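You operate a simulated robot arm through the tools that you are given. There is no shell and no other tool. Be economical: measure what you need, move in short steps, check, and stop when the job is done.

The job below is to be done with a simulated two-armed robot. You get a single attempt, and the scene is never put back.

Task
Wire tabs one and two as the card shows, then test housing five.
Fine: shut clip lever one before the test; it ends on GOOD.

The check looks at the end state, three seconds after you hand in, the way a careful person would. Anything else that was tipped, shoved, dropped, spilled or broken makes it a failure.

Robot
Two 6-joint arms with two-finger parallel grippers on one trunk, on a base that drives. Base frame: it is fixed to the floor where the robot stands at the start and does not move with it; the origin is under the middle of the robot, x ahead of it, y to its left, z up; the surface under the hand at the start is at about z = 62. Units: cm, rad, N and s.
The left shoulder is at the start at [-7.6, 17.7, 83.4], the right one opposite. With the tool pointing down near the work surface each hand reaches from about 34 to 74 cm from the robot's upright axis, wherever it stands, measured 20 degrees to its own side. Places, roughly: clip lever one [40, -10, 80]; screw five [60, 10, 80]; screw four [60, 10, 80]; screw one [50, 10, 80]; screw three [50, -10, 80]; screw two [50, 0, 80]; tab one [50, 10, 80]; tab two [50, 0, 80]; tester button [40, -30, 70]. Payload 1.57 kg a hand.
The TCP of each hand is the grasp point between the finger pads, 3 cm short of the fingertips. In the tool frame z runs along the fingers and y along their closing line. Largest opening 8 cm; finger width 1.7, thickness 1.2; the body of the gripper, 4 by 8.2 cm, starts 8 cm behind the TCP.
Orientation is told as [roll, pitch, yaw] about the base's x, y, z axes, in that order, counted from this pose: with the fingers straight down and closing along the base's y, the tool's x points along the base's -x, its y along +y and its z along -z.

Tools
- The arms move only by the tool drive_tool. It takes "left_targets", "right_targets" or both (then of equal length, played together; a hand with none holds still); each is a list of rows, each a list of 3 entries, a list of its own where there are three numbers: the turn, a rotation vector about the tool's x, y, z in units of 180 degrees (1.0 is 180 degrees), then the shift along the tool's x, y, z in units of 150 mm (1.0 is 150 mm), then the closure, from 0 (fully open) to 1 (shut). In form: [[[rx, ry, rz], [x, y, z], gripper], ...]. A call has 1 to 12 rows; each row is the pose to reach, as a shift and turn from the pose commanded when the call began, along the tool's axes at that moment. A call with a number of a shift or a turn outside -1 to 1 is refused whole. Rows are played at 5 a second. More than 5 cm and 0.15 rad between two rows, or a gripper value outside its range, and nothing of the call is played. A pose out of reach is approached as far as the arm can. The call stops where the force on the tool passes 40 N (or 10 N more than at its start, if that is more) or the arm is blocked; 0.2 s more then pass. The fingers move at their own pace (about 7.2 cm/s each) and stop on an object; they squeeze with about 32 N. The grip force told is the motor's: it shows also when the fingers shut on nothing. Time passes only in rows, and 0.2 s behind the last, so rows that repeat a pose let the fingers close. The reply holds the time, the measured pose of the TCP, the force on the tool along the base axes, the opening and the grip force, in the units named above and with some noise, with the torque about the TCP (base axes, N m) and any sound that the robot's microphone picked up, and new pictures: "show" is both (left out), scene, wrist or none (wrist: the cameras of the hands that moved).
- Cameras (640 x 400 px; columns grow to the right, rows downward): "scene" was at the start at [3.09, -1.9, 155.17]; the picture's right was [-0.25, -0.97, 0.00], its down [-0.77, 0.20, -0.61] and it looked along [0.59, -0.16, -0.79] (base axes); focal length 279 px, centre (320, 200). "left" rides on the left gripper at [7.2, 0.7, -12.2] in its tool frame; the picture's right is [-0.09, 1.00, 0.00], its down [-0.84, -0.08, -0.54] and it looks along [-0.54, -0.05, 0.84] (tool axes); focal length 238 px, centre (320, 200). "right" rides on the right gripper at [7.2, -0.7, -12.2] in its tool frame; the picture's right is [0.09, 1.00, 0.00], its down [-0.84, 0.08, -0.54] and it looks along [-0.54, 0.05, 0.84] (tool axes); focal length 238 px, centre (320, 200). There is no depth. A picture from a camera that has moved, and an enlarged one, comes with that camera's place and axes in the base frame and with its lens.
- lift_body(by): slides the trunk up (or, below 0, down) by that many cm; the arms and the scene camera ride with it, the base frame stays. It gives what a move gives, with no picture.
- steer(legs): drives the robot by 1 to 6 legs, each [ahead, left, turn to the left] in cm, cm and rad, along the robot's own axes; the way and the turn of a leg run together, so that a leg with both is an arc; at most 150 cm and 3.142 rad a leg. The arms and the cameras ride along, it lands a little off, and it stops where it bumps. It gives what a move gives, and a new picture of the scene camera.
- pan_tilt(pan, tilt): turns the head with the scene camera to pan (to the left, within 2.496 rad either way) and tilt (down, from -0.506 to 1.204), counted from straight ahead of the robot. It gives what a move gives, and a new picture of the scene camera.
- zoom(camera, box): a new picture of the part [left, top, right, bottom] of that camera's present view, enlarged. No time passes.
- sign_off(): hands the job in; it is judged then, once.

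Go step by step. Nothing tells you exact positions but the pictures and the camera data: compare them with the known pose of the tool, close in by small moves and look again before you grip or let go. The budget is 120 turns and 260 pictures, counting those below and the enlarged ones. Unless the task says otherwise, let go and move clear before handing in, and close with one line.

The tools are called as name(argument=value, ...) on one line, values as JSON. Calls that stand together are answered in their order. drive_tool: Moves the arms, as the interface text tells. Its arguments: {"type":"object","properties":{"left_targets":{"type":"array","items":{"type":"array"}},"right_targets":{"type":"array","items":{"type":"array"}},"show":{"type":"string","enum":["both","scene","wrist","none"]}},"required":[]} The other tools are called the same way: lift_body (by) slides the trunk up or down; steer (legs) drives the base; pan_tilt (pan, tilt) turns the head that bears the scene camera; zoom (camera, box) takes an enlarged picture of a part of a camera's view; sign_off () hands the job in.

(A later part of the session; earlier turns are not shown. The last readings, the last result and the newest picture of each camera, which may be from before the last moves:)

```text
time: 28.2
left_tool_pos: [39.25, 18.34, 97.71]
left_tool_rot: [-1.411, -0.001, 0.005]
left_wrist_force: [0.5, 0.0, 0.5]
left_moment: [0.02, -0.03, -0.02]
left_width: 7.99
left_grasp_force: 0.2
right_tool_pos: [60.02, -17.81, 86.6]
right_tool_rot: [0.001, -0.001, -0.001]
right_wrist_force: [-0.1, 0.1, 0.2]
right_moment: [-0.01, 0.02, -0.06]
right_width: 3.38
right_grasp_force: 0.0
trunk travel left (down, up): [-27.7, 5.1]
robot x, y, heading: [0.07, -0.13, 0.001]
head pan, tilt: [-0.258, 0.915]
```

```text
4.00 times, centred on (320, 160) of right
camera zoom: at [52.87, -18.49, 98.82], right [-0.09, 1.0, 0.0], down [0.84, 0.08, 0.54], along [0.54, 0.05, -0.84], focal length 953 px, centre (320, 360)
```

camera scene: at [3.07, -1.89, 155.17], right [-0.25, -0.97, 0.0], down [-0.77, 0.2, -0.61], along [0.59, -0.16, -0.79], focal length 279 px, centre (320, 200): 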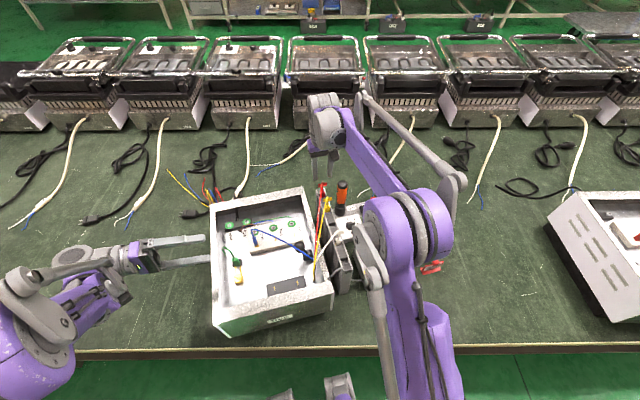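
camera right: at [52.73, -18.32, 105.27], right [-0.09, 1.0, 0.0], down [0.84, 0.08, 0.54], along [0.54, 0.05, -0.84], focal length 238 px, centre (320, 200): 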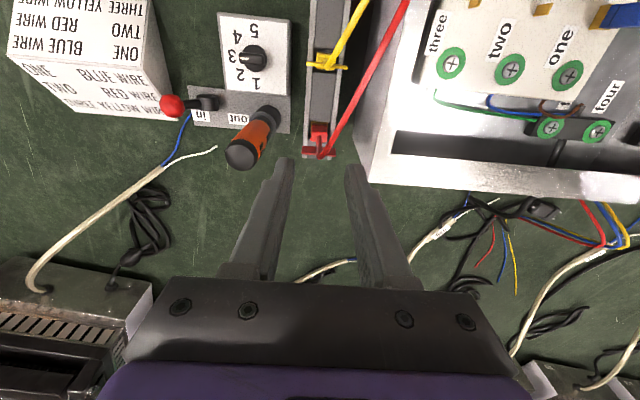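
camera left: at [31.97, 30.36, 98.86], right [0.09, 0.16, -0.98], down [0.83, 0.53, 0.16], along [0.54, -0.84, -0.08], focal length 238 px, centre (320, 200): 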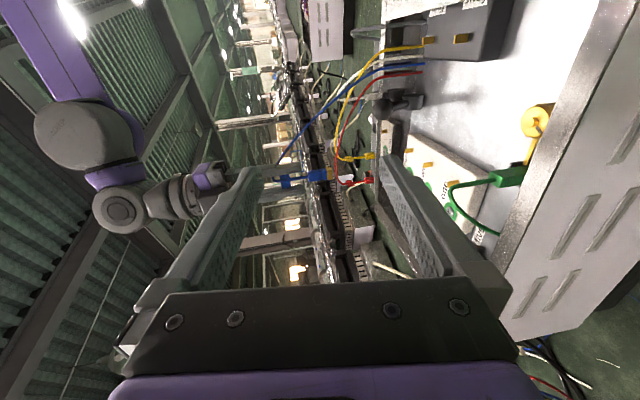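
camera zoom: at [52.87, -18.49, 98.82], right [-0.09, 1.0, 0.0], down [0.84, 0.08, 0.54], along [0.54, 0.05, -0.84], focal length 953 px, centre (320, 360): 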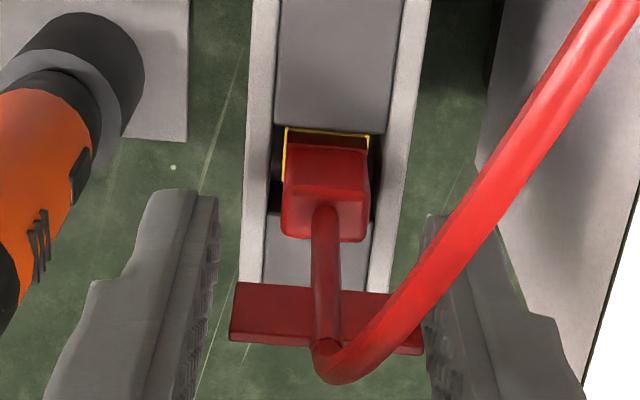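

drive_tool(right_targets=[[[0, 0, 0], [0, 0, 0], 0.8], [[0, 0, 0], [0, 0, 0], 1], [[0, 0, 0], [0, 0, 0], 1], [[0, 0, 0], [0, 0, -0.04], 1], [[0, 0, 0], [0, 0, -0.12], 1], [[0, 0, 0], [0, 0, -0.3], 1], [[0, 0, 0], [0, 0, -0.5], 1], [[0, 0, 0], [0, 0, -0.75], 1], [[0, 0, 0], [0, 0, -0.93], 1], [[0, 0, 0], [0, 0, -0.93], 1]], show="wrist")

zoom(camera="right", box=[240, 110, 400, 210])

```text
time: 30.4
left_tool_pos: [39.36, 18.27, 97.75]
left_tool_rot: [-1.413, 0.0, 0.004]
left_wrist_force: [0.7, 0.3, 0.0]
left_moment: [0.01, 0.01, 0.02]
left_width: 8.01
left_grasp_force: 0.1
right_tool_pos: [60.21, -17.89, 100.41]
right_tool_rot: [0.0, -0.001, -0.001]
right_wrist_force: [-0.3, 0.3, -0.1]
right_moment: [0.01, 0.01, 0.03]
right_width: 2.7
right_grasp_force: 31.8
trunk travel left (down, up): [-27.7, 5.1]
robot x, y, heading: [0.04, 0.03, 0.0]
head pan, tilt: [-0.258, 0.915]
camera right: at [52.9, -18.48, 112.75], right [-0.09, 1.0, 0.0], down [0.84, 0.08, 0.54], along [0.54, 0.05, -0.84], focal length 238 px, centre (320, 200)
```

right: 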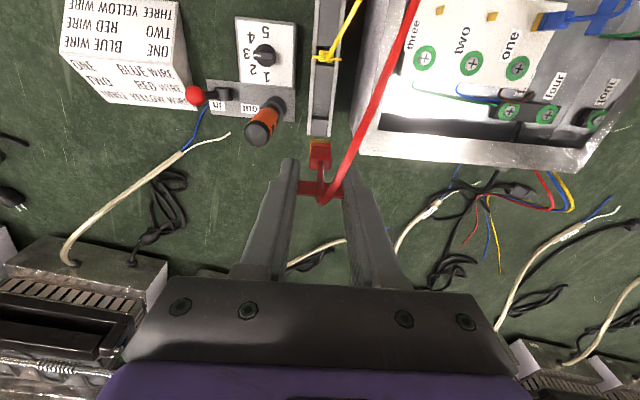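

```text
4.00 times, centred on (320, 160) of right
camera zoom: at [52.9, -18.48, 112.75], right [-0.09, 1.0, 0.0], down [0.84, 0.08, 0.54], along [0.54, 0.05, -0.84], focal length 953 px, centre (320, 360)
```

zoom: 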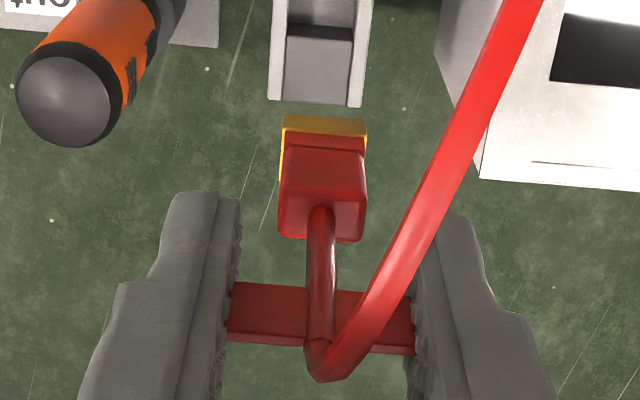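

drive_tool(right_targets=[[[0, 0, -0.046], [0.03, 0.06, -0.03], 1], [[0, 0, -0.092], [0.09, 0.13, -0.06], 1], [[0, 0, -0.138], [0.16, 0.21, -0.06], 1], [[0, 0, -0.184], [0.23, 0.3, -0.06], 1], [[0, 0, -0.23], [0.3, 0.39, -0.06], 1], [[0, 0, -0.276], [0.37, 0.48, -0.06], 1], [[0, 0, -0.322], [0.44, 0.57, -0.06], 1], [[0, 0, -0.368], [0.51, 0.66, -0.06], 1], [[0, 0, -0.414], [0.58, 0.75, -0.06], 1], [[0, 0, -0.46], [0.65, 0.84, -0.06], 1], [[0, 0, -0.506], [0.72, 0.92, -0.06], 1], [[0, 0, -0.512], [0.773, 1.0, -0.06], 1]], show="none")

```text
time: 33.0
left_tool_pos: [39.19, 18.24, 97.62]
left_tool_rot: [-1.413, 0.0, 0.004]
left_wrist_force: [0.3, 0.3, -1.2]
left_moment: [0.01, 0.02, 0.05]
left_width: 8.0
left_grasp_force: 0.0
right_tool_pos: [48.46, -2.64, 101.7]
right_tool_rot: [-0.001, 0.0, 1.61]
right_wrist_force: [0.7, -1.3, -0.7]
right_moment: [0.0, 0.01, -0.01]
right_width: 2.64
right_grasp_force: 32.1
trunk travel left (down, up): [-27.7, 5.1]
robot x, y, heading: [-0.3, 0.14, 0.003]
head pan, tilt: [-0.258, 0.915]
```

drive_tool(right_targets=[[[0, 0, 0], [-0.12, -0.01, 0], 1], [[0, 0, 0], [-0.217, -0.018, 0.15], 1], [[0, 0, 0], [-0.217, -0.018, 0.35], 1], [[0, 0, 0], [-0.217, -0.018, 0.55], 1], [[0, 0, 0], [-0.217, -0.018, 0.6], 1], [[0, 0, 0], [-0.217, -0.018, 0.6], 1]], show="wrist")

zoom(camera="right", box=[240, 110, 400, 210])

zoom(camera="scene", box=[235, 205, 315, 255])

zoom(camera="left", box=[340, 120, 450, 200])

```text
time: 34.4
left_tool_pos: [39.08, 18.46, 97.65]
left_tool_rot: [-1.412, 0.0, 0.005]
left_wrist_force: [-0.2, -0.2, 0.2]
left_moment: [0.01, -0.01, 0.02]
left_width: 8.0
left_grasp_force: 0.1
right_tool_pos: [48.7, 0.64, 92.28]
right_tool_rot: [0.0, -0.002, 1.609]
right_wrist_force: [-0.2, 0.2, 0.0]
right_moment: [0.02, -0.01, 0.03]
right_width: 2.64
right_grasp_force: 32.2
trunk travel left (down, up): [-27.7, 5.1]
robot x, y, heading: [-0.27, 0.09, -0.002]
head pan, tilt: [-0.258, 0.915]
camera right: at [49.55, -6.5, 104.55], right [-0.99, -0.13, 0.0], down [-0.11, 0.83, 0.54], along [-0.07, 0.54, -0.84], focal length 238 px, centre (320, 200)
```

right: 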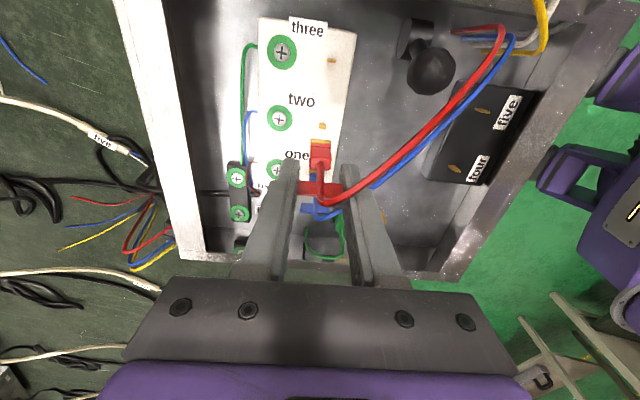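

```text
4.00 times, centred on (320, 160) of right
camera zoom: at [49.55, -6.5, 104.55], right [-0.99, -0.13, 0.0], down [-0.11, 0.83, 0.54], along [-0.07, 0.54, -0.84], focal length 953 px, centre (320, 360)
```

zoom: 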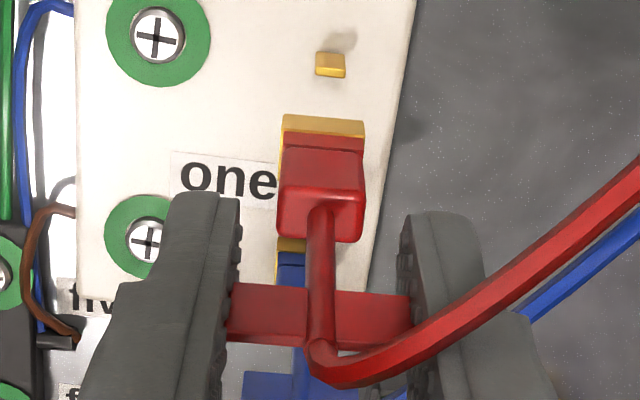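

```text
8.00 times, centred on (275, 230) of scene
camera zoom: at [3.08, -1.9, 155.17], right [-0.25, -0.97, 0.0], down [-0.77, 0.2, -0.61], along [0.59, -0.16, -0.79], focal length 2232 px, centre (680, -40)
```

zoom: 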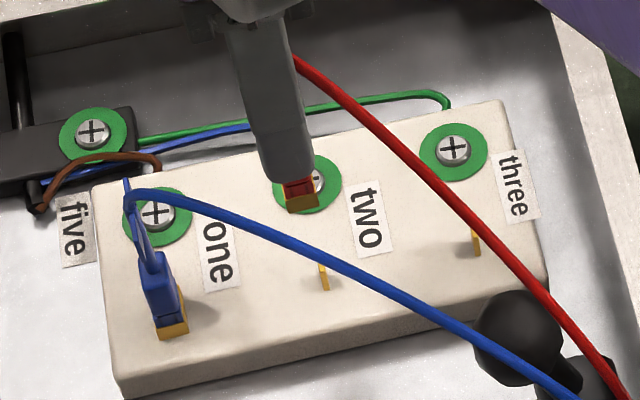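

```text
5.00 times, centred on (395, 160) of left
camera zoom: at [31.97, 30.39, 98.85], right [0.09, 0.16, -0.98], down [0.83, 0.53, 0.16], along [0.54, -0.84, -0.08], focal length 1192 px, centre (-55, 400)
```

zoom: 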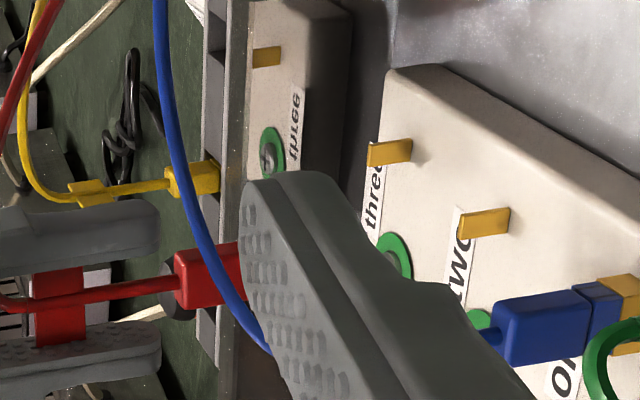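

drive_tool(right_targets=[[[0, 0, 0], [0, 0.013, 0.1], 1], [[0, 0, 0], [0, 0.013, 0.2], 1], [[0, 0, 0], [0, 0.013, 0.285], 1], [[0, 0, 0], [0, 0.013, 0.285], 1]], show="none")

zoom(camera="right", box=[280, 110, 360, 160])

zoom(camera="scene", box=[250, 215, 300, 250])

zoom(camera="left", box=[360, 130, 450, 200])

```text
time: 35.4
left_tool_pos: [39.37, 18.26, 97.58]
left_tool_rot: [-1.412, -0.001, 0.005]
left_wrist_force: [-0.3, 0.0, -0.7]
left_moment: [0.0, 0.01, 0.01]
left_width: 8.01
left_grasp_force: 0.2
right_tool_pos: [48.6, 0.52, 88.1]
right_tool_rot: [0.0, 0.001, 1.609]
right_wrist_force: [0.2, 0.5, 0.4]
right_moment: [-0.02, -0.01, 0.02]
right_width: 2.64
right_grasp_force: 32.2
trunk travel left (down, up): [-27.7, 5.1]
robot x, y, heading: [-0.22, 0.21, -0.002]
head pan, tilt: [-0.258, 0.915]
```

```text
8.00 times, centred on (320, 135) of right
camera zoom: at [49.47, -6.61, 100.32], right [-0.99, -0.13, 0.0], down [-0.11, 0.83, 0.54], along [-0.07, 0.54, -0.84], focal length 1907 px, centre (320, 720)
```

zoom: 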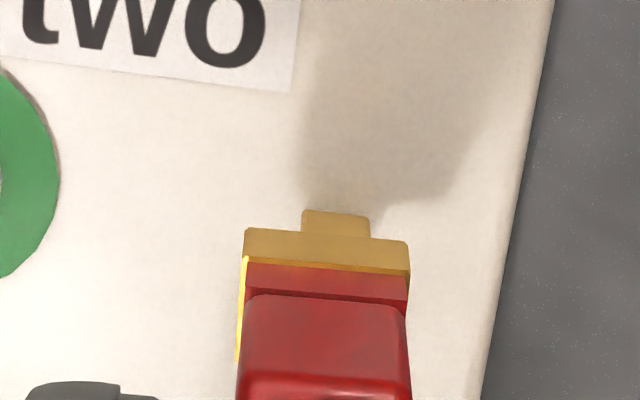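

```text
11.43 times, centred on (275, 232) of scene
camera zoom: at [3.08, -1.9, 155.17], right [-0.25, -0.97, 0.0], down [-0.77, 0.2, -0.61], along [0.59, -0.16, -0.79], focal length 3188 px, centre (834, -171)
```

zoom: 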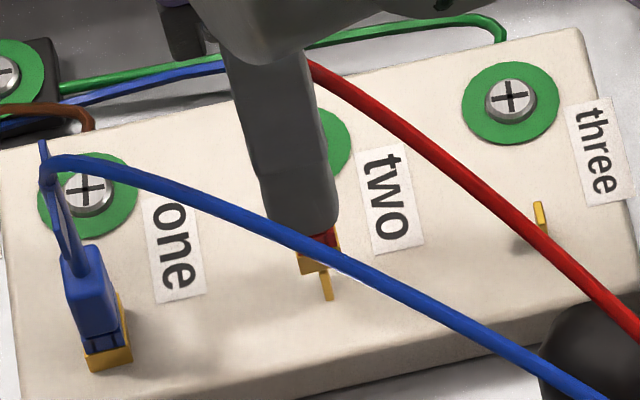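

```text
5.71 times, centred on (405, 165) of left
camera zoom: at [31.97, 30.39, 98.86], right [0.09, 0.16, -0.98], down [0.83, 0.53, 0.16], along [0.54, -0.84, -0.08], focal length 1362 px, centre (-166, 400)
```

zoom: 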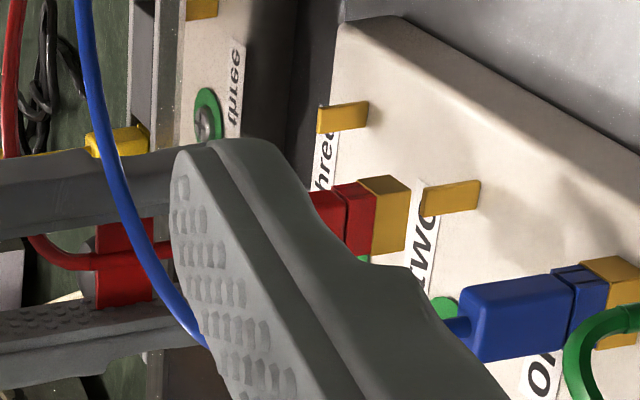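

drive_tool(right_targets=[[[0, 0, 0], [0, 0.007, 0], 1], [[0, 0, 0], [0, 0.007, 0.03], 1], [[0, 0, 0], [0, 0.007, 0.06], 1], [[0, 0, 0], [0, 0.007, 0.09], 1], [[0, 0, 0], [0, 0.007, 0.11], 1], [[0, 0, 0], [0, 0.007, 0.11], 1]], show="none")

zoom(camera="left", box=[360, 130, 450, 200])

```text
time: 36.8
left_tool_pos: [39.28, 18.21, 97.66]
left_tool_rot: [-1.413, -0.001, 0.005]
left_wrist_force: [0.4, 0.0, 0.3]
left_moment: [0.0, 0.02, 0.0]
left_width: 8.0
left_grasp_force: 0.1
right_tool_pos: [48.35, 0.64, 86.37]
right_tool_rot: [-0.001, 0.001, 1.61]
right_wrist_force: [0.9, 0.4, -0.1]
right_moment: [0.02, -0.05, -0.05]
right_width: 2.68
right_grasp_force: 32.3
trunk travel left (down, up): [-27.7, 5.1]
robot x, y, heading: [-0.22, 0.06, 0.006]
head pan, tilt: [-0.258, 0.915]
```

```text
5.71 times, centred on (405, 165) of left
camera zoom: at [31.98, 30.39, 98.85], right [0.09, 0.16, -0.98], down [0.83, 0.53, 0.16], along [0.54, -0.84, -0.08], focal length 1362 px, centre (-166, 400)
```

zoom: 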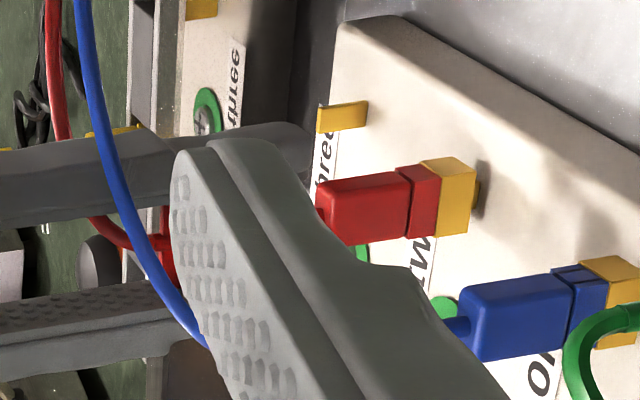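

Going in smoothly; pushing the last few millimetres.

drive_tool(right_targets=[[[0, 0, 0], [0, 0, 0.015], 1], [[0, 0, 0], [0, 0, 0.03], 1], [[0, 0, 0], [0, 0, 0.045], 1], [[0, 0, 0], [0, 0, 0.06], 1], [[0, 0, 0], [0, 0, 0.07], 1]], show="none")

zoom(camera="left", box=[395, 145, 455, 190])

```text
time: 38.0
left_tool_pos: [39.12, 18.38, 97.62]
left_tool_rot: [-1.412, -0.001, 0.004]
left_wrist_force: [0.2, -0.5, -0.1]
left_moment: [0.0, -0.01, 0.0]
left_width: 7.98
left_grasp_force: 0.2
right_tool_pos: [48.37, 0.66, 85.62]
right_tool_rot: [-0.001, -0.001, 1.608]
right_wrist_force: [2.5, -0.6, 31.6]
right_moment: [-0.06, -0.11, 0.01]
right_width: 2.7
right_grasp_force: 32.3
trunk travel left (down, up): [-27.7, 5.1]
robot x, y, heading: [0.29, -0.15, -0.001]
head pan, tilt: [-0.258, 0.915]
```

```text
8.89 times, centred on (425, 168) of left
camera zoom: at [31.87, 30.38, 98.93], right [0.09, 0.16, -0.98], down [0.83, 0.53, 0.16], along [0.54, -0.84, -0.08], focal length 2119 px, centre (-613, 489)
```

zoom: 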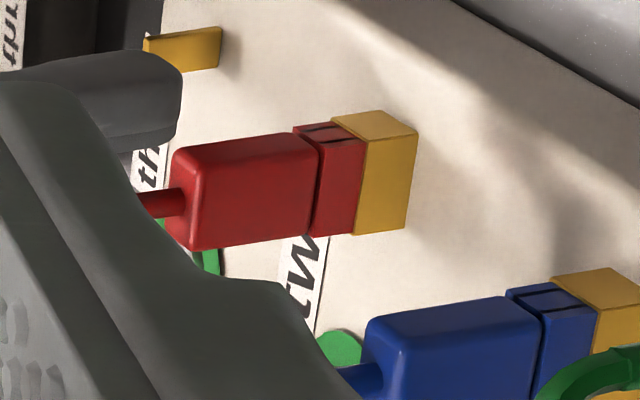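

drive_tool(right_targets=[[[0, 0, 0], [0, 0, -0.01], 0.9], [[0, 0, 0], [0, 0, -0.01], 0.6], [[0, 0, 0], [0, 0, -0.01], 0.45], [[0, 0, 0], [0, 0, -0.2], 0.45], [[0, 0, 0], [0, 0, -0.5], 0.45], [[0, 0, 0], [0, 0, -0.8], 0.45], [[0, 0, 0], [0, 0, -0.95], 0.45], [[0, 0, 0], [0, 0, -0.95], 0.45]])

zoom(camera="scene", box=[230, 200, 340, 270])

zoom(camera="left", box=[350, 60, 470, 160])

zoom(camera="right", box=[260, 20, 500, 170])

```text
time: 39.8
left_tool_pos: [39.21, 18.31, 97.58]
left_tool_rot: [-1.412, 0.0, 0.006]
left_wrist_force: [-0.7, -0.1, 0.4]
left_moment: [-0.04, -0.03, 0.01]
left_width: 8.04
left_grasp_force: 0.1
right_tool_pos: [48.38, 0.58, 99.65]
right_tool_rot: [0.001, 0.001, 1.609]
right_wrist_force: [-0.3, -0.8, -0.1]
right_moment: [0.01, 0.0, 0.01]
right_width: 4.39
right_grasp_force: 0.0
trunk travel left (down, up): [-27.7, 5.1]
robot x, y, heading: [-0.05, 0.04, 0.001]
head pan, tilt: [-0.258, 0.915]
camera scene: at [3.1, -1.9, 155.17], right [-0.25, -0.97, 0.0], down [-0.77, 0.2, -0.61], along [0.59, -0.16, -0.79], focal length 279 px, centre (320, 200)
camera right: at [49.23, -6.52, 111.91], right [-0.99, -0.13, 0.0], down [-0.11, 0.83, 0.54], along [-0.07, 0.54, -0.84], focal length 238 px, centre (320, 200)
```

scene: 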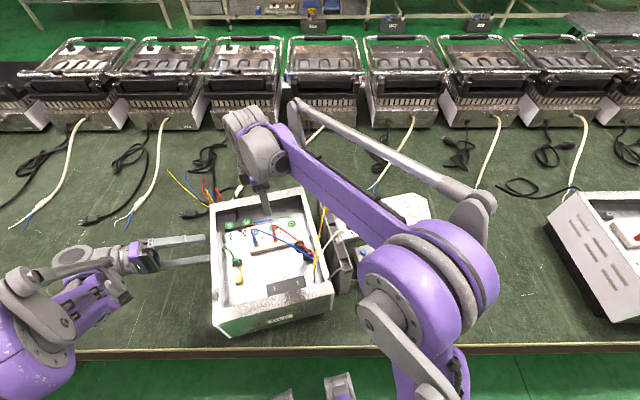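
right: 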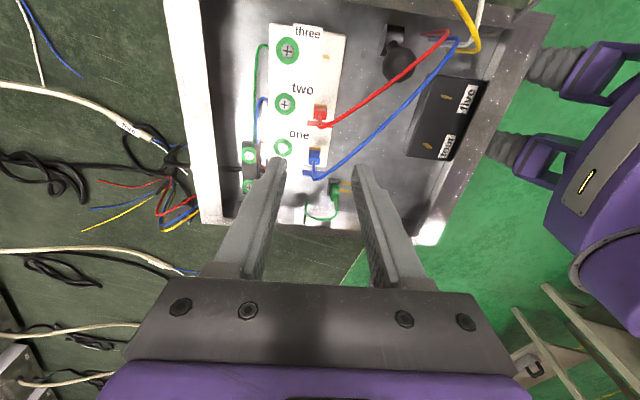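

```text
5.71 times, centred on (285, 235) of scene
camera zoom: at [3.1, -1.9, 155.17], right [-0.25, -0.97, 0.0], down [-0.77, 0.2, -0.61], along [0.59, -0.16, -0.79], focal length 1594 px, centre (520, 0)
```

zoom: 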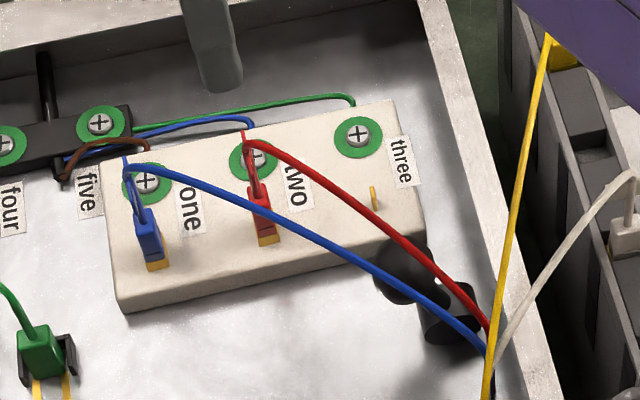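

```text
4.00 times, centred on (410, 110) of left
camera zoom: at [31.98, 30.39, 98.85], right [0.09, 0.16, -0.98], down [0.83, 0.53, 0.16], along [0.54, -0.84, -0.08], focal length 953 px, centre (-40, 560)
```

zoom: 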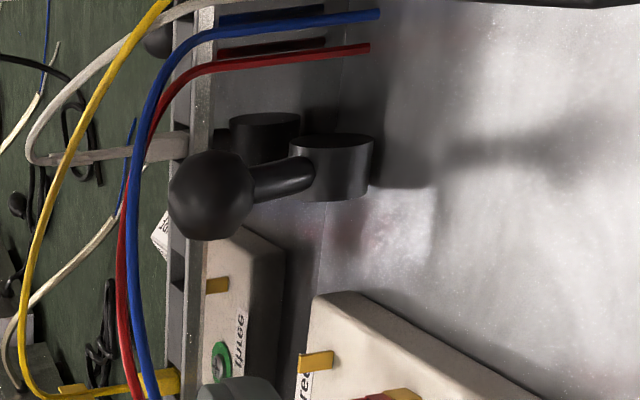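

```text
2.67 times, centred on (380, 95) of right
camera zoom: at [49.23, -6.52, 111.91], right [-0.99, -0.13, 0.0], down [-0.11, 0.83, 0.54], along [-0.07, 0.54, -0.84], focal length 636 px, centre (160, 480)
```

zoom: 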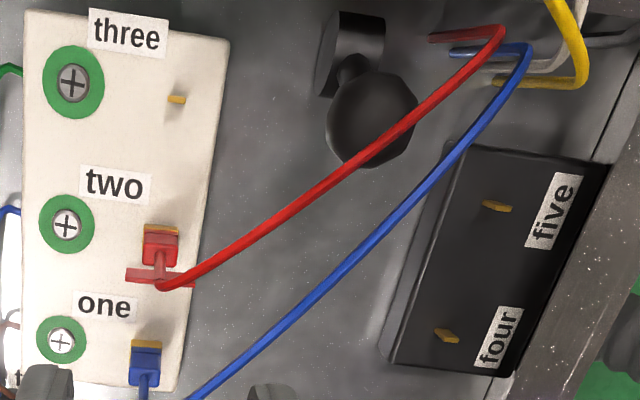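

Both plugs sit on their tabs. Now the clip lever: I'll clear the right hand and bring the left hand (closed fingers) near the lever from the left.

drive_tool(left_targets=[[[0, 0, 0], [0, 0, 0], 0.5], [[0, 0, 0], [0, 0, 0], 1], [[-0.045, 0, 0], [-0.03, 0.06, 0.2], 1], [[-0.09, 0, 0], [-0.06, 0.12, 0.4], 1], [[-0.135, 0, 0], [-0.09, 0.2, 0.65], 1], [[-0.172, 0, 0], [-0.12, 0.284, 0.9], 1], [[-0.172, 0, 0], [-0.12, 0.284, 1.0], 1], [[-0.172, 0, 0], [-0.12, 0.284, 1.0], 1]], right_targets=[[[0, 0, 0], [0.25, 0, -0.1], 0.6], [[0, 0, 0], [0.5, 0, -0.1], 0.8], [[0, 0, 0], [0.75, 0, -0.1], 1], [[0, 0, 0], [1.0, 0, -0.1], 1], [[0, 0, 0], [1.0, 0, -0.1], 1], [[0, 0, 0], [1.0, 0, -0.1], 1], [[0, 0, 0], [1.0, 0, -0.1], 1], [[0, 0, 0], [1.0, 0, -0.1], 1]])

zoom(camera="left", box=[220, 80, 420, 205])

zoom(camera="scene", box=[230, 200, 340, 270])

```text
time: 41.6
left_tool_pos: [41.13, 3.93, 91.02]
left_tool_rot: [-0.872, -0.001, 0.0]
left_wrist_force: [0.0, 0.5, 0.7]
left_moment: [0.01, -0.02, -0.03]
left_width: 0.0
left_grasp_force: 21.7
right_tool_pos: [48.89, -14.61, 101.04]
right_tool_rot: [-0.001, -0.001, 1.609]
right_wrist_force: [0.3, 0.0, 0.7]
right_moment: [0.01, 0.04, 0.0]
right_width: 0.0
right_grasp_force: 21.5
trunk travel left (down, up): [-27.7, 5.1]
robot x, y, heading: [-0.04, -0.01, 0.003]
head pan, tilt: [-0.258, 0.915]
camera scene: at [3.09, -1.91, 155.17], right [-0.25, -0.97, 0.0], down [-0.77, 0.2, -0.61], along [0.59, -0.16, -0.79], focal length 279 px, centre (320, 200)
camera right: at [49.85, -21.71, 113.3], right [-0.99, -0.13, 0.0], down [-0.11, 0.83, 0.54], along [-0.07, 0.54, -0.84], focal length 238 px, centre (320, 200)
camera left: at [33.97, 13.67, 98.44], right [0.09, 0.64, -0.76], down [0.84, 0.37, 0.41], along [0.54, -0.68, -0.5], focal length 238 px, centre (320, 200)
```

scene: 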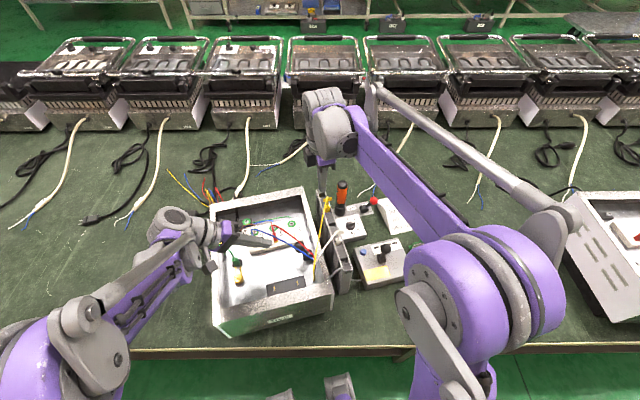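
right: 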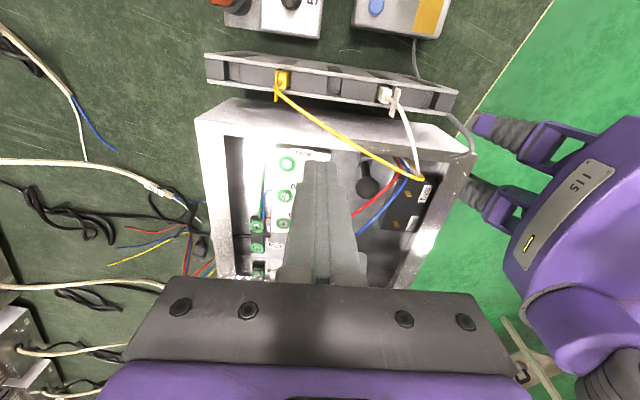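
left: 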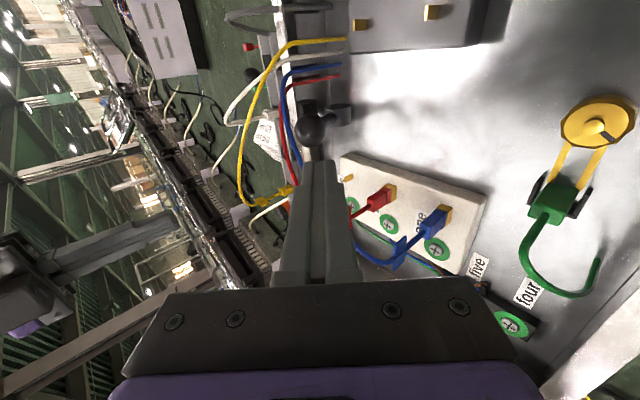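

```text
3.20 times, centred on (320, 142) of left
camera zoom: at [33.97, 13.67, 98.44], right [0.09, 0.64, -0.76], down [0.84, 0.37, 0.41], along [0.54, -0.68, -0.5], focal length 763 px, centre (320, 384)
```

zoom: 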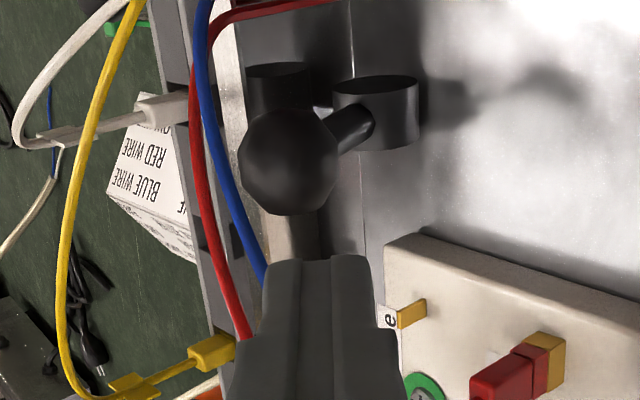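

```text
5.71 times, centred on (285, 235) of scene
camera zoom: at [3.09, -1.91, 155.17], right [-0.25, -0.97, 0.0], down [-0.77, 0.2, -0.61], along [0.59, -0.16, -0.79], focal length 1594 px, centre (520, 0)
```

zoom: 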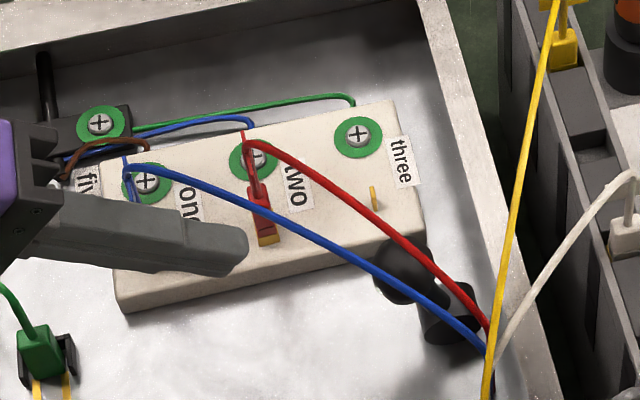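

I'll twist the left hand 90° so its fingers can straddle the ball along x.

drive_tool(left_targets=[[[0, 0, -0.046], [0, 0, 0], 1], [[0, 0, -0.092], [0, 0, -0.05], 1], [[0, 0, -0.138], [0, 0, -0.1], 1], [[0, 0, -0.184], [0, 0, -0.1], 0.9], [[0, 0, -0.23], [0, 0, -0.1], 0.8], [[0, 0, -0.276], [0, 0, -0.1], 0.5], [[0, 0, -0.322], [0, 0, -0.1], 0.45], [[0, 0, -0.368], [0, 0, -0.1], 0.45], [[0, 0, -0.414], [0, 0, -0.1], 0.45], [[0, 0, -0.46], [0, 0, -0.1], 0.45], [[0, 0, -0.5], [0, 0, -0.1], 0.45], [[0, 0, -0.5], [0, 0, -0.1], 0.45]])

zoom(camera="left", box=[220, 80, 420, 205])

```text
time: 44.2
left_tool_pos: [41.34, 5.18, 92.03]
left_tool_rot: [0.003, 0.871, 1.573]
left_wrist_force: [-1.2, -0.4, -0.3]
left_moment: [-0.04, 0.01, 0.0]
left_width: 4.39
left_grasp_force: 0.0
right_tool_pos: [48.94, -14.51, 101.12]
right_tool_rot: [0.0, -0.001, 1.609]
right_wrist_force: [0.0, -0.2, -0.1]
right_moment: [-0.03, 0.02, 0.02]
right_width: 0.0
right_grasp_force: 21.1
trunk travel left (down, up): [-27.7, 5.1]
robot x, y, heading: [-0.1, -0.12, -0.006]
head pan, tilt: [-0.258, 0.915]
camera scene: at [3.09, -1.9, 155.17], right [-0.25, -0.97, 0.0], down [-0.77, 0.2, -0.61], along [0.59, -0.16, -0.79], focal length 279 px, centre (320, 200)
camera left: at [40.59, 9.88, 105.39], right [-1.0, 0.06, -0.07], down [0.08, 0.95, -0.29], along [0.05, -0.3, -0.95], focal length 238 px, centre (320, 200)
```

scene: 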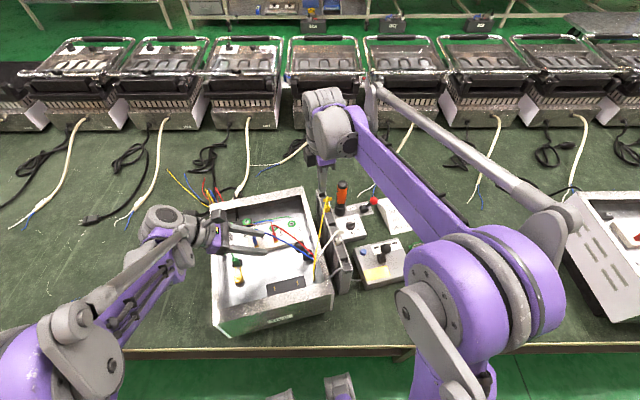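
left: 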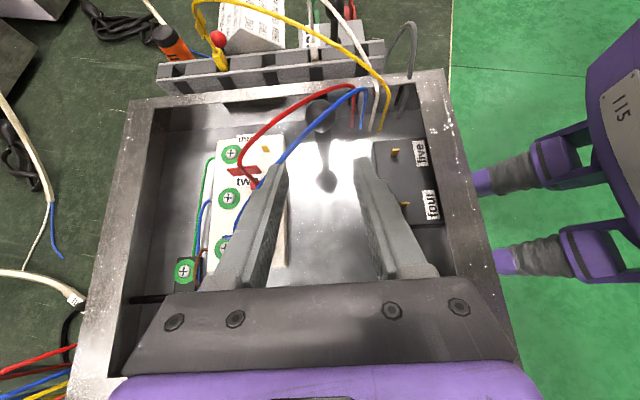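

```text
3.20 times, centred on (320, 142) of left
camera zoom: at [40.59, 9.88, 105.39], right [-1.0, 0.06, -0.07], down [0.08, 0.95, -0.29], along [0.05, -0.3, -0.95], focal length 763 px, centre (320, 384)
```

zoom: 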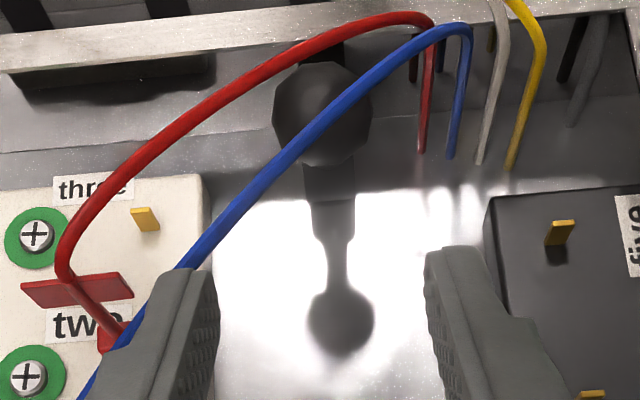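

From here the lever, its reflection and the wires above it are clear. I'll close the fingers, approach the ball from +y and test gently whether it gives toward -y.

drive_tool(left_targets=[[[0, 0, 0], [0, 0, 0], 0.7], [[0, 0, 0], [0, 0, 0], 1], [[0, 0, 0], [0, 0, 0], 1], [[0, 0, 0], [0, 0.013, 0.2], 1], [[0, 0, 0], [0, 0.013, 0.4], 1], [[0, 0, 0], [0, 0.013, 0.55], 1], [[0, 0, 0], [0, 0.013, 0.55], 1]], show="wrist")

zoom(camera="left", box=[240, 100, 400, 200])

zoom(camera="scene", box=[270, 220, 330, 260])

```text
time: 45.8
left_tool_pos: [40.86, -1.13, 86.63]
left_tool_rot: [0.001, 0.873, 1.57]
left_wrist_force: [1.0, 0.4, 0.2]
left_moment: [0.01, -0.02, -0.02]
left_width: 0.02
left_grasp_force: 21.1
right_tool_pos: [48.97, -14.49, 101.17]
right_tool_rot: [0.0, 0.0, 1.609]
right_wrist_force: [0.4, 0.1, 0.0]
right_moment: [0.0, -0.03, 0.01]
right_width: 0.01
right_grasp_force: 21.6
trunk travel left (down, up): [-27.7, 5.1]
robot x, y, heading: [0.45, -0.08, -0.001]
head pan, tilt: [-0.258, 0.915]
camera left: at [40.22, 3.62, 99.99], right [-1.0, 0.06, -0.07], down [0.08, 0.95, -0.29], along [0.05, -0.3, -0.95], focal length 238 px, centre (320, 200)
```

left: 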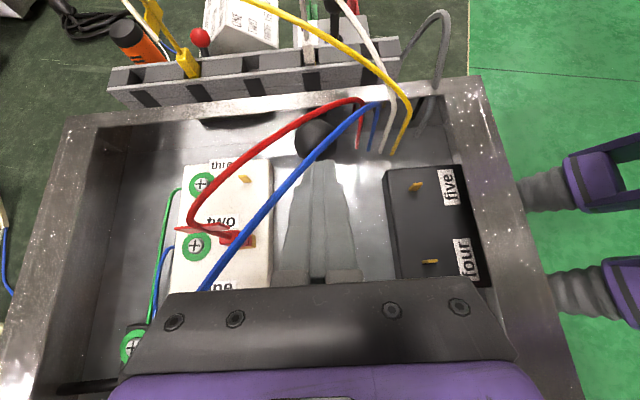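

```text
4.00 times, centred on (320, 150) of left
camera zoom: at [40.22, 3.62, 99.99], right [-1.0, 0.06, -0.07], down [0.08, 0.95, -0.29], along [0.05, -0.3, -0.95], focal length 953 px, centre (320, 400)
```

zoom: 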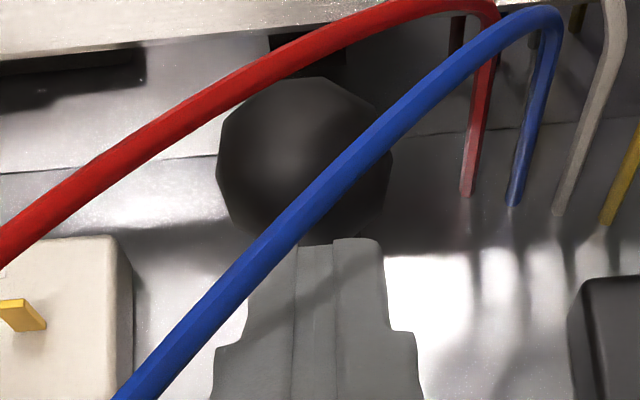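

```text
10.00 times, centred on (300, 240) of scene
camera zoom: at [3.07, -1.88, 155.17], right [-0.25, -0.97, 0.0], down [-0.77, 0.2, -0.61], along [0.59, -0.16, -0.79], focal length 2790 px, centre (520, -200)
```

zoom: 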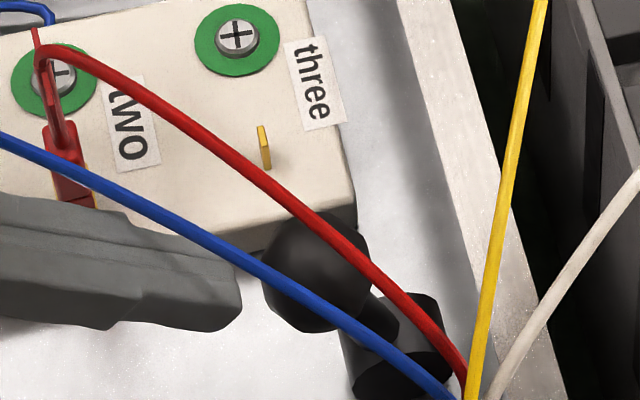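

drive_tool(left_targets=[[[0, 0, 0], [-0.015, -0.02, 0.056], 1], [[0, 0, 0], [0.007, -0.02, 0.081], 1], [[0, 0, 0], [0.028, -0.02, 0.107], 1], [[0, 0, 0], [0.049, -0.02, 0.133], 1], [[0, 0, 0], [0.06, -0.02, 0.145], 1]], show="none")

zoom(camera="left", box=[240, 100, 400, 200])

zoom(camera="scene", box=[270, 220, 330, 260])

```text
time: 46.5
left_tool_pos: [41.08, -1.55, 86.06]
left_tool_rot: [0.0, 0.869, 1.579]
left_wrist_force: [-4.3, 21.8, 16.2]
left_moment: [-0.11, 0.11, -0.15]
left_width: 0.01
left_grasp_force: 21.0
right_tool_pos: [48.84, -14.22, 101.03]
right_tool_rot: [-0.001, 0.001, 1.61]
right_wrist_force: [0.2, -0.9, -0.1]
right_moment: [0.02, 0.02, -0.01]
right_width: 0.0
right_grasp_force: 21.3
trunk travel left (down, up): [-27.7, 5.1]
robot x, y, heading: [0.4, -0.12, 0.002]
head pan, tilt: [-0.258, 0.915]
stopped in row 3 (left hand): the force on the tool passed its limit at 46 N (the readings are from after the stop); the commanded pose is now the measured one
```

```text
4.00 times, centred on (320, 150) of left
camera zoom: at [40.43, 3.06, 99.42], right [-1.0, 0.05, -0.07], down [0.07, 0.95, -0.29], along [0.05, -0.29, -0.95], focal length 953 px, centre (320, 400)
```

zoom: 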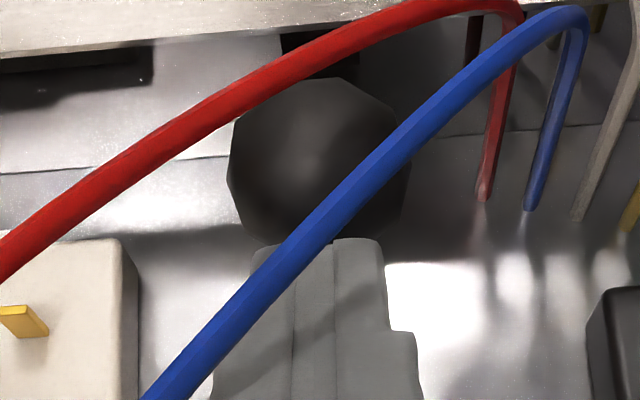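

```text
10.00 times, centred on (300, 240) of scene
camera zoom: at [2.91, -1.66, 155.19], right [-0.25, -0.97, 0.0], down [-0.77, 0.2, -0.61], along [0.59, -0.15, -0.79], focal length 2790 px, centre (520, -200)
```

zoom: 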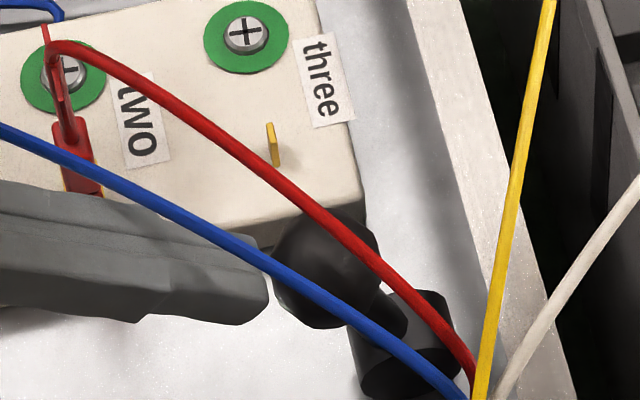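

The lever is firmly stopped toward -y, so it shuts toward +y. I'll back the left hand off and bring the right fingers, tilted to avoid the wires, behind the ball.

drive_tool(left_targets=[[[0, 0, 0], [0, 0, -0.15], 1], [[0, 0, 0], [0, 0, -0.35], 1], [[0, 0, 0], [0, 0, -0.55], 1], [[0, 0, 0], [0, 0, -0.7], 1], [[0, 0, 0], [0, 0, -0.7], 1], [[0, 0, 0], [0, 0, -0.7], 1], [[0, 0, 0], [0, 0, -0.7], 1]], right_targets=[[[-0.045, 0, 0], [0, 0, 0], 1], [[-0.09, 0, 0], [-0.1, 0.05, 0.1], 1], [[-0.135, 0, 0], [-0.2, 0.1, 0.25], 1], [[-0.18, 0, 0], [-0.3, 0.16, 0.4], 1], [[-0.206, 0, 0], [-0.376, 0.233, 0.55], 1], [[-0.206, 0, 0], [-0.376, 0.233, 0.733], 1], [[-0.206, 0, 0], [-0.376, 0.233, 0.733], 1]])

zoom(camera="left", box=[220, 60, 420, 185])

zoom(camera="scene", box=[260, 190, 350, 265])

zoom(camera="right", box=[220, 60, 420, 185])

```text
time: 48.1
left_tool_pos: [41.13, 6.0, 92.7]
left_tool_rot: [0.0, 0.869, 1.576]
left_wrist_force: [-0.2, -0.1, 0.5]
left_moment: [-0.04, 0.01, -0.02]
left_width: 0.01
left_grasp_force: 20.6
right_tool_pos: [45.27, -8.54, 90.01]
right_tool_rot: [0.583, -0.006, 1.605]
right_wrist_force: [-0.5, -0.4, -0.3]
right_moment: [0.01, 0.0, -0.01]
right_width: 0.01
right_grasp_force: 21.1
right hand out of reach, approached as far as the arm can: row 5, 6, 7
trunk travel left (down, up): [-27.7, 5.1]
robot x, y, heading: [0.09, -0.08, 0.002]
head pan, tilt: [-0.258, 0.915]
camera scene: at [3.04, -1.83, 155.17], right [-0.25, -0.97, 0.0], down [-0.77, 0.2, -0.61], along [0.59, -0.15, -0.79], focal length 279 px, centre (320, 200)
camera right: at [52.7, -15.55, 99.83], right [-0.83, -0.12, 0.55], down [0.2, 0.84, 0.5], along [-0.52, 0.53, -0.67], focal length 238 px, centre (320, 200)
camera left: at [40.51, 10.64, 106.05], right [-1.0, 0.05, -0.07], down [0.07, 0.95, -0.29], along [0.05, -0.29, -0.95], focal length 238 px, centre (320, 200)
```

scene: 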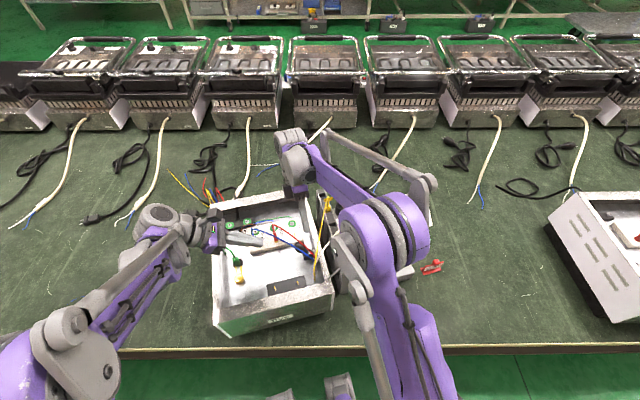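
right: 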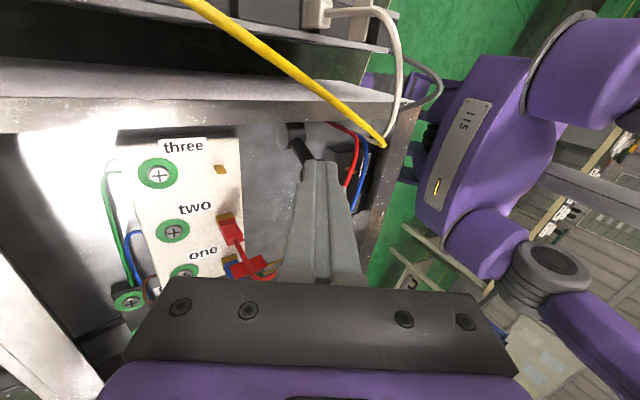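
left: 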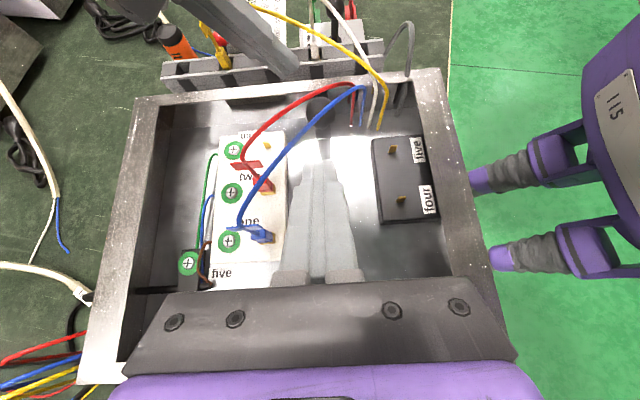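

```text
3.20 times, centred on (320, 122) of left
camera zoom: at [40.51, 10.64, 106.05], right [-1.0, 0.05, -0.07], down [0.07, 0.95, -0.29], along [0.05, -0.29, -0.95], focal length 763 px, centre (320, 448)
```

zoom: 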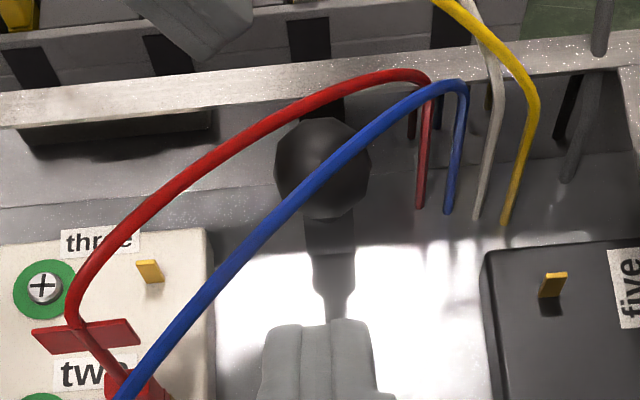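

```text
5.33 times, centred on (305, 228) of scene
camera zoom: at [3.04, -1.83, 155.17], right [-0.25, -0.97, 0.0], down [-0.77, 0.2, -0.61], along [0.59, -0.15, -0.79], focal length 1488 px, centre (400, 53)
```

zoom: 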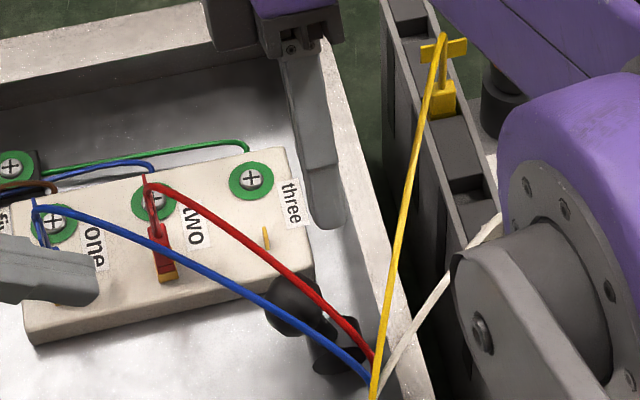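

```text
3.20 times, centred on (320, 122) of right
camera zoom: at [52.7, -15.55, 99.83], right [-0.83, -0.12, 0.55], down [0.2, 0.84, 0.5], along [-0.52, 0.53, -0.67], focal length 763 px, centre (320, 448)
```

zoom: 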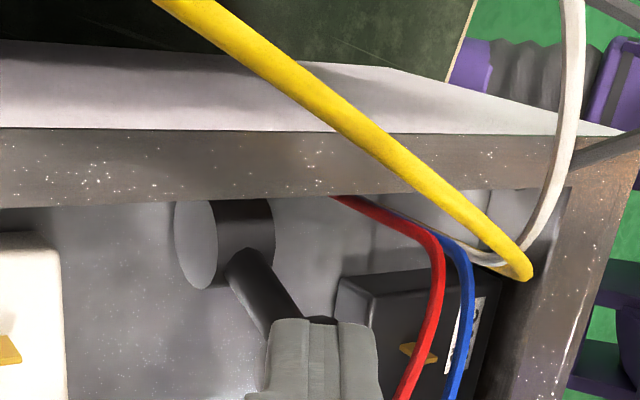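

drive_tool(right_targets=[[[0.02, 0, 0], [0.01, -0.01, 0.1], 1], [[0.02, 0, 0], [0.01, -0.03, 0.22], 1], [[0.02, 0, 0], [0.01, -0.04, 0.337], 1], [[0.02, 0, 0], [0.01, -0.04, 0.337], 1]], show="none")

zoom(camera="left", box=[220, 60, 420, 185])

zoom(camera="right", box=[240, 80, 400, 180])

zoom(camera="scene", box=[270, 210, 340, 260])

```text
time: 49.1
left_tool_pos: [41.28, 6.05, 92.74]
left_tool_rot: [-0.001, 0.87, 1.578]
left_wrist_force: [0.5, -0.7, 0.1]
left_moment: [0.05, -0.01, 0.02]
left_width: 0.0
left_grasp_force: 21.2
right_tool_pos: [42.99, -9.14, 85.32]
right_tool_rot: [0.521, -0.005, 1.607]
right_wrist_force: [-0.5, -0.4, -0.4]
right_moment: [0.0, 0.0, 0.02]
right_width: 0.0
right_grasp_force: 20.9
trunk travel left (down, up): [-27.7, 5.1]
robot x, y, heading: [-0.09, 0.03, 0.004]
head pan, tilt: [-0.258, 0.915]
```

```text
3.20 times, centred on (320, 122) of left
camera zoom: at [40.54, 10.64, 106.03], right [-1.0, 0.05, -0.07], down [0.07, 0.95, -0.29], along [0.05, -0.29, -0.95], focal length 763 px, centre (320, 448)
```

zoom: 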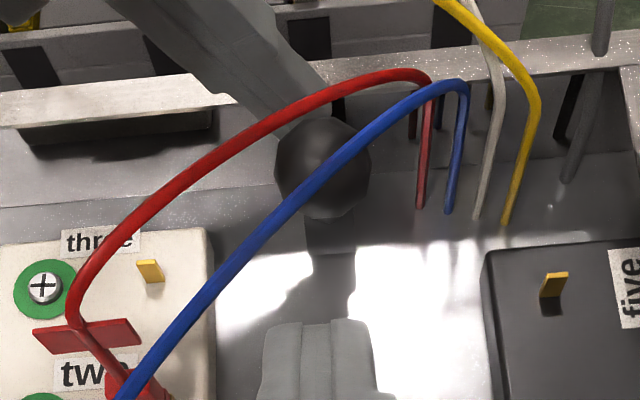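

```text
4.00 times, centred on (320, 130) of right
camera zoom: at [49.85, -16.1, 95.72], right [-0.86, -0.13, 0.49], down [0.17, 0.84, 0.51], along [-0.48, 0.53, -0.7], focal length 953 px, centre (320, 480)
```

zoom: 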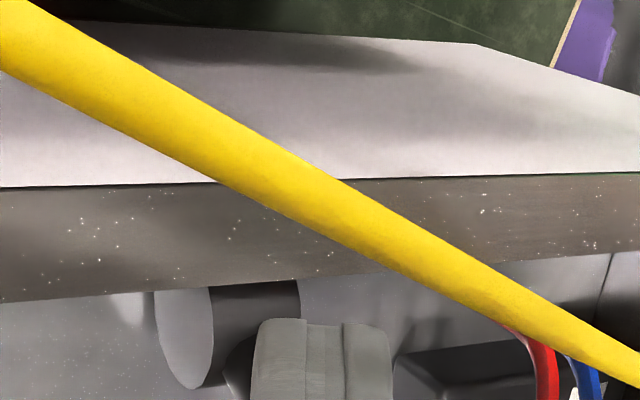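

```text
8.00 times, centred on (305, 235) of scene
camera zoom: at [3.08, -1.84, 155.17], right [-0.25, -0.97, 0.0], down [-0.77, 0.2, -0.61], along [0.59, -0.15, -0.79], focal length 2232 px, centre (440, -80)
```

zoom: 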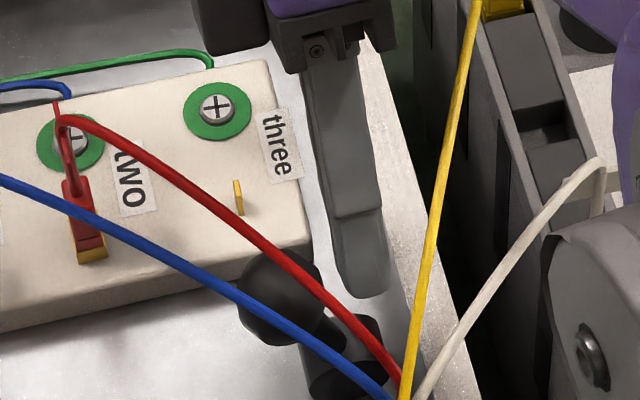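

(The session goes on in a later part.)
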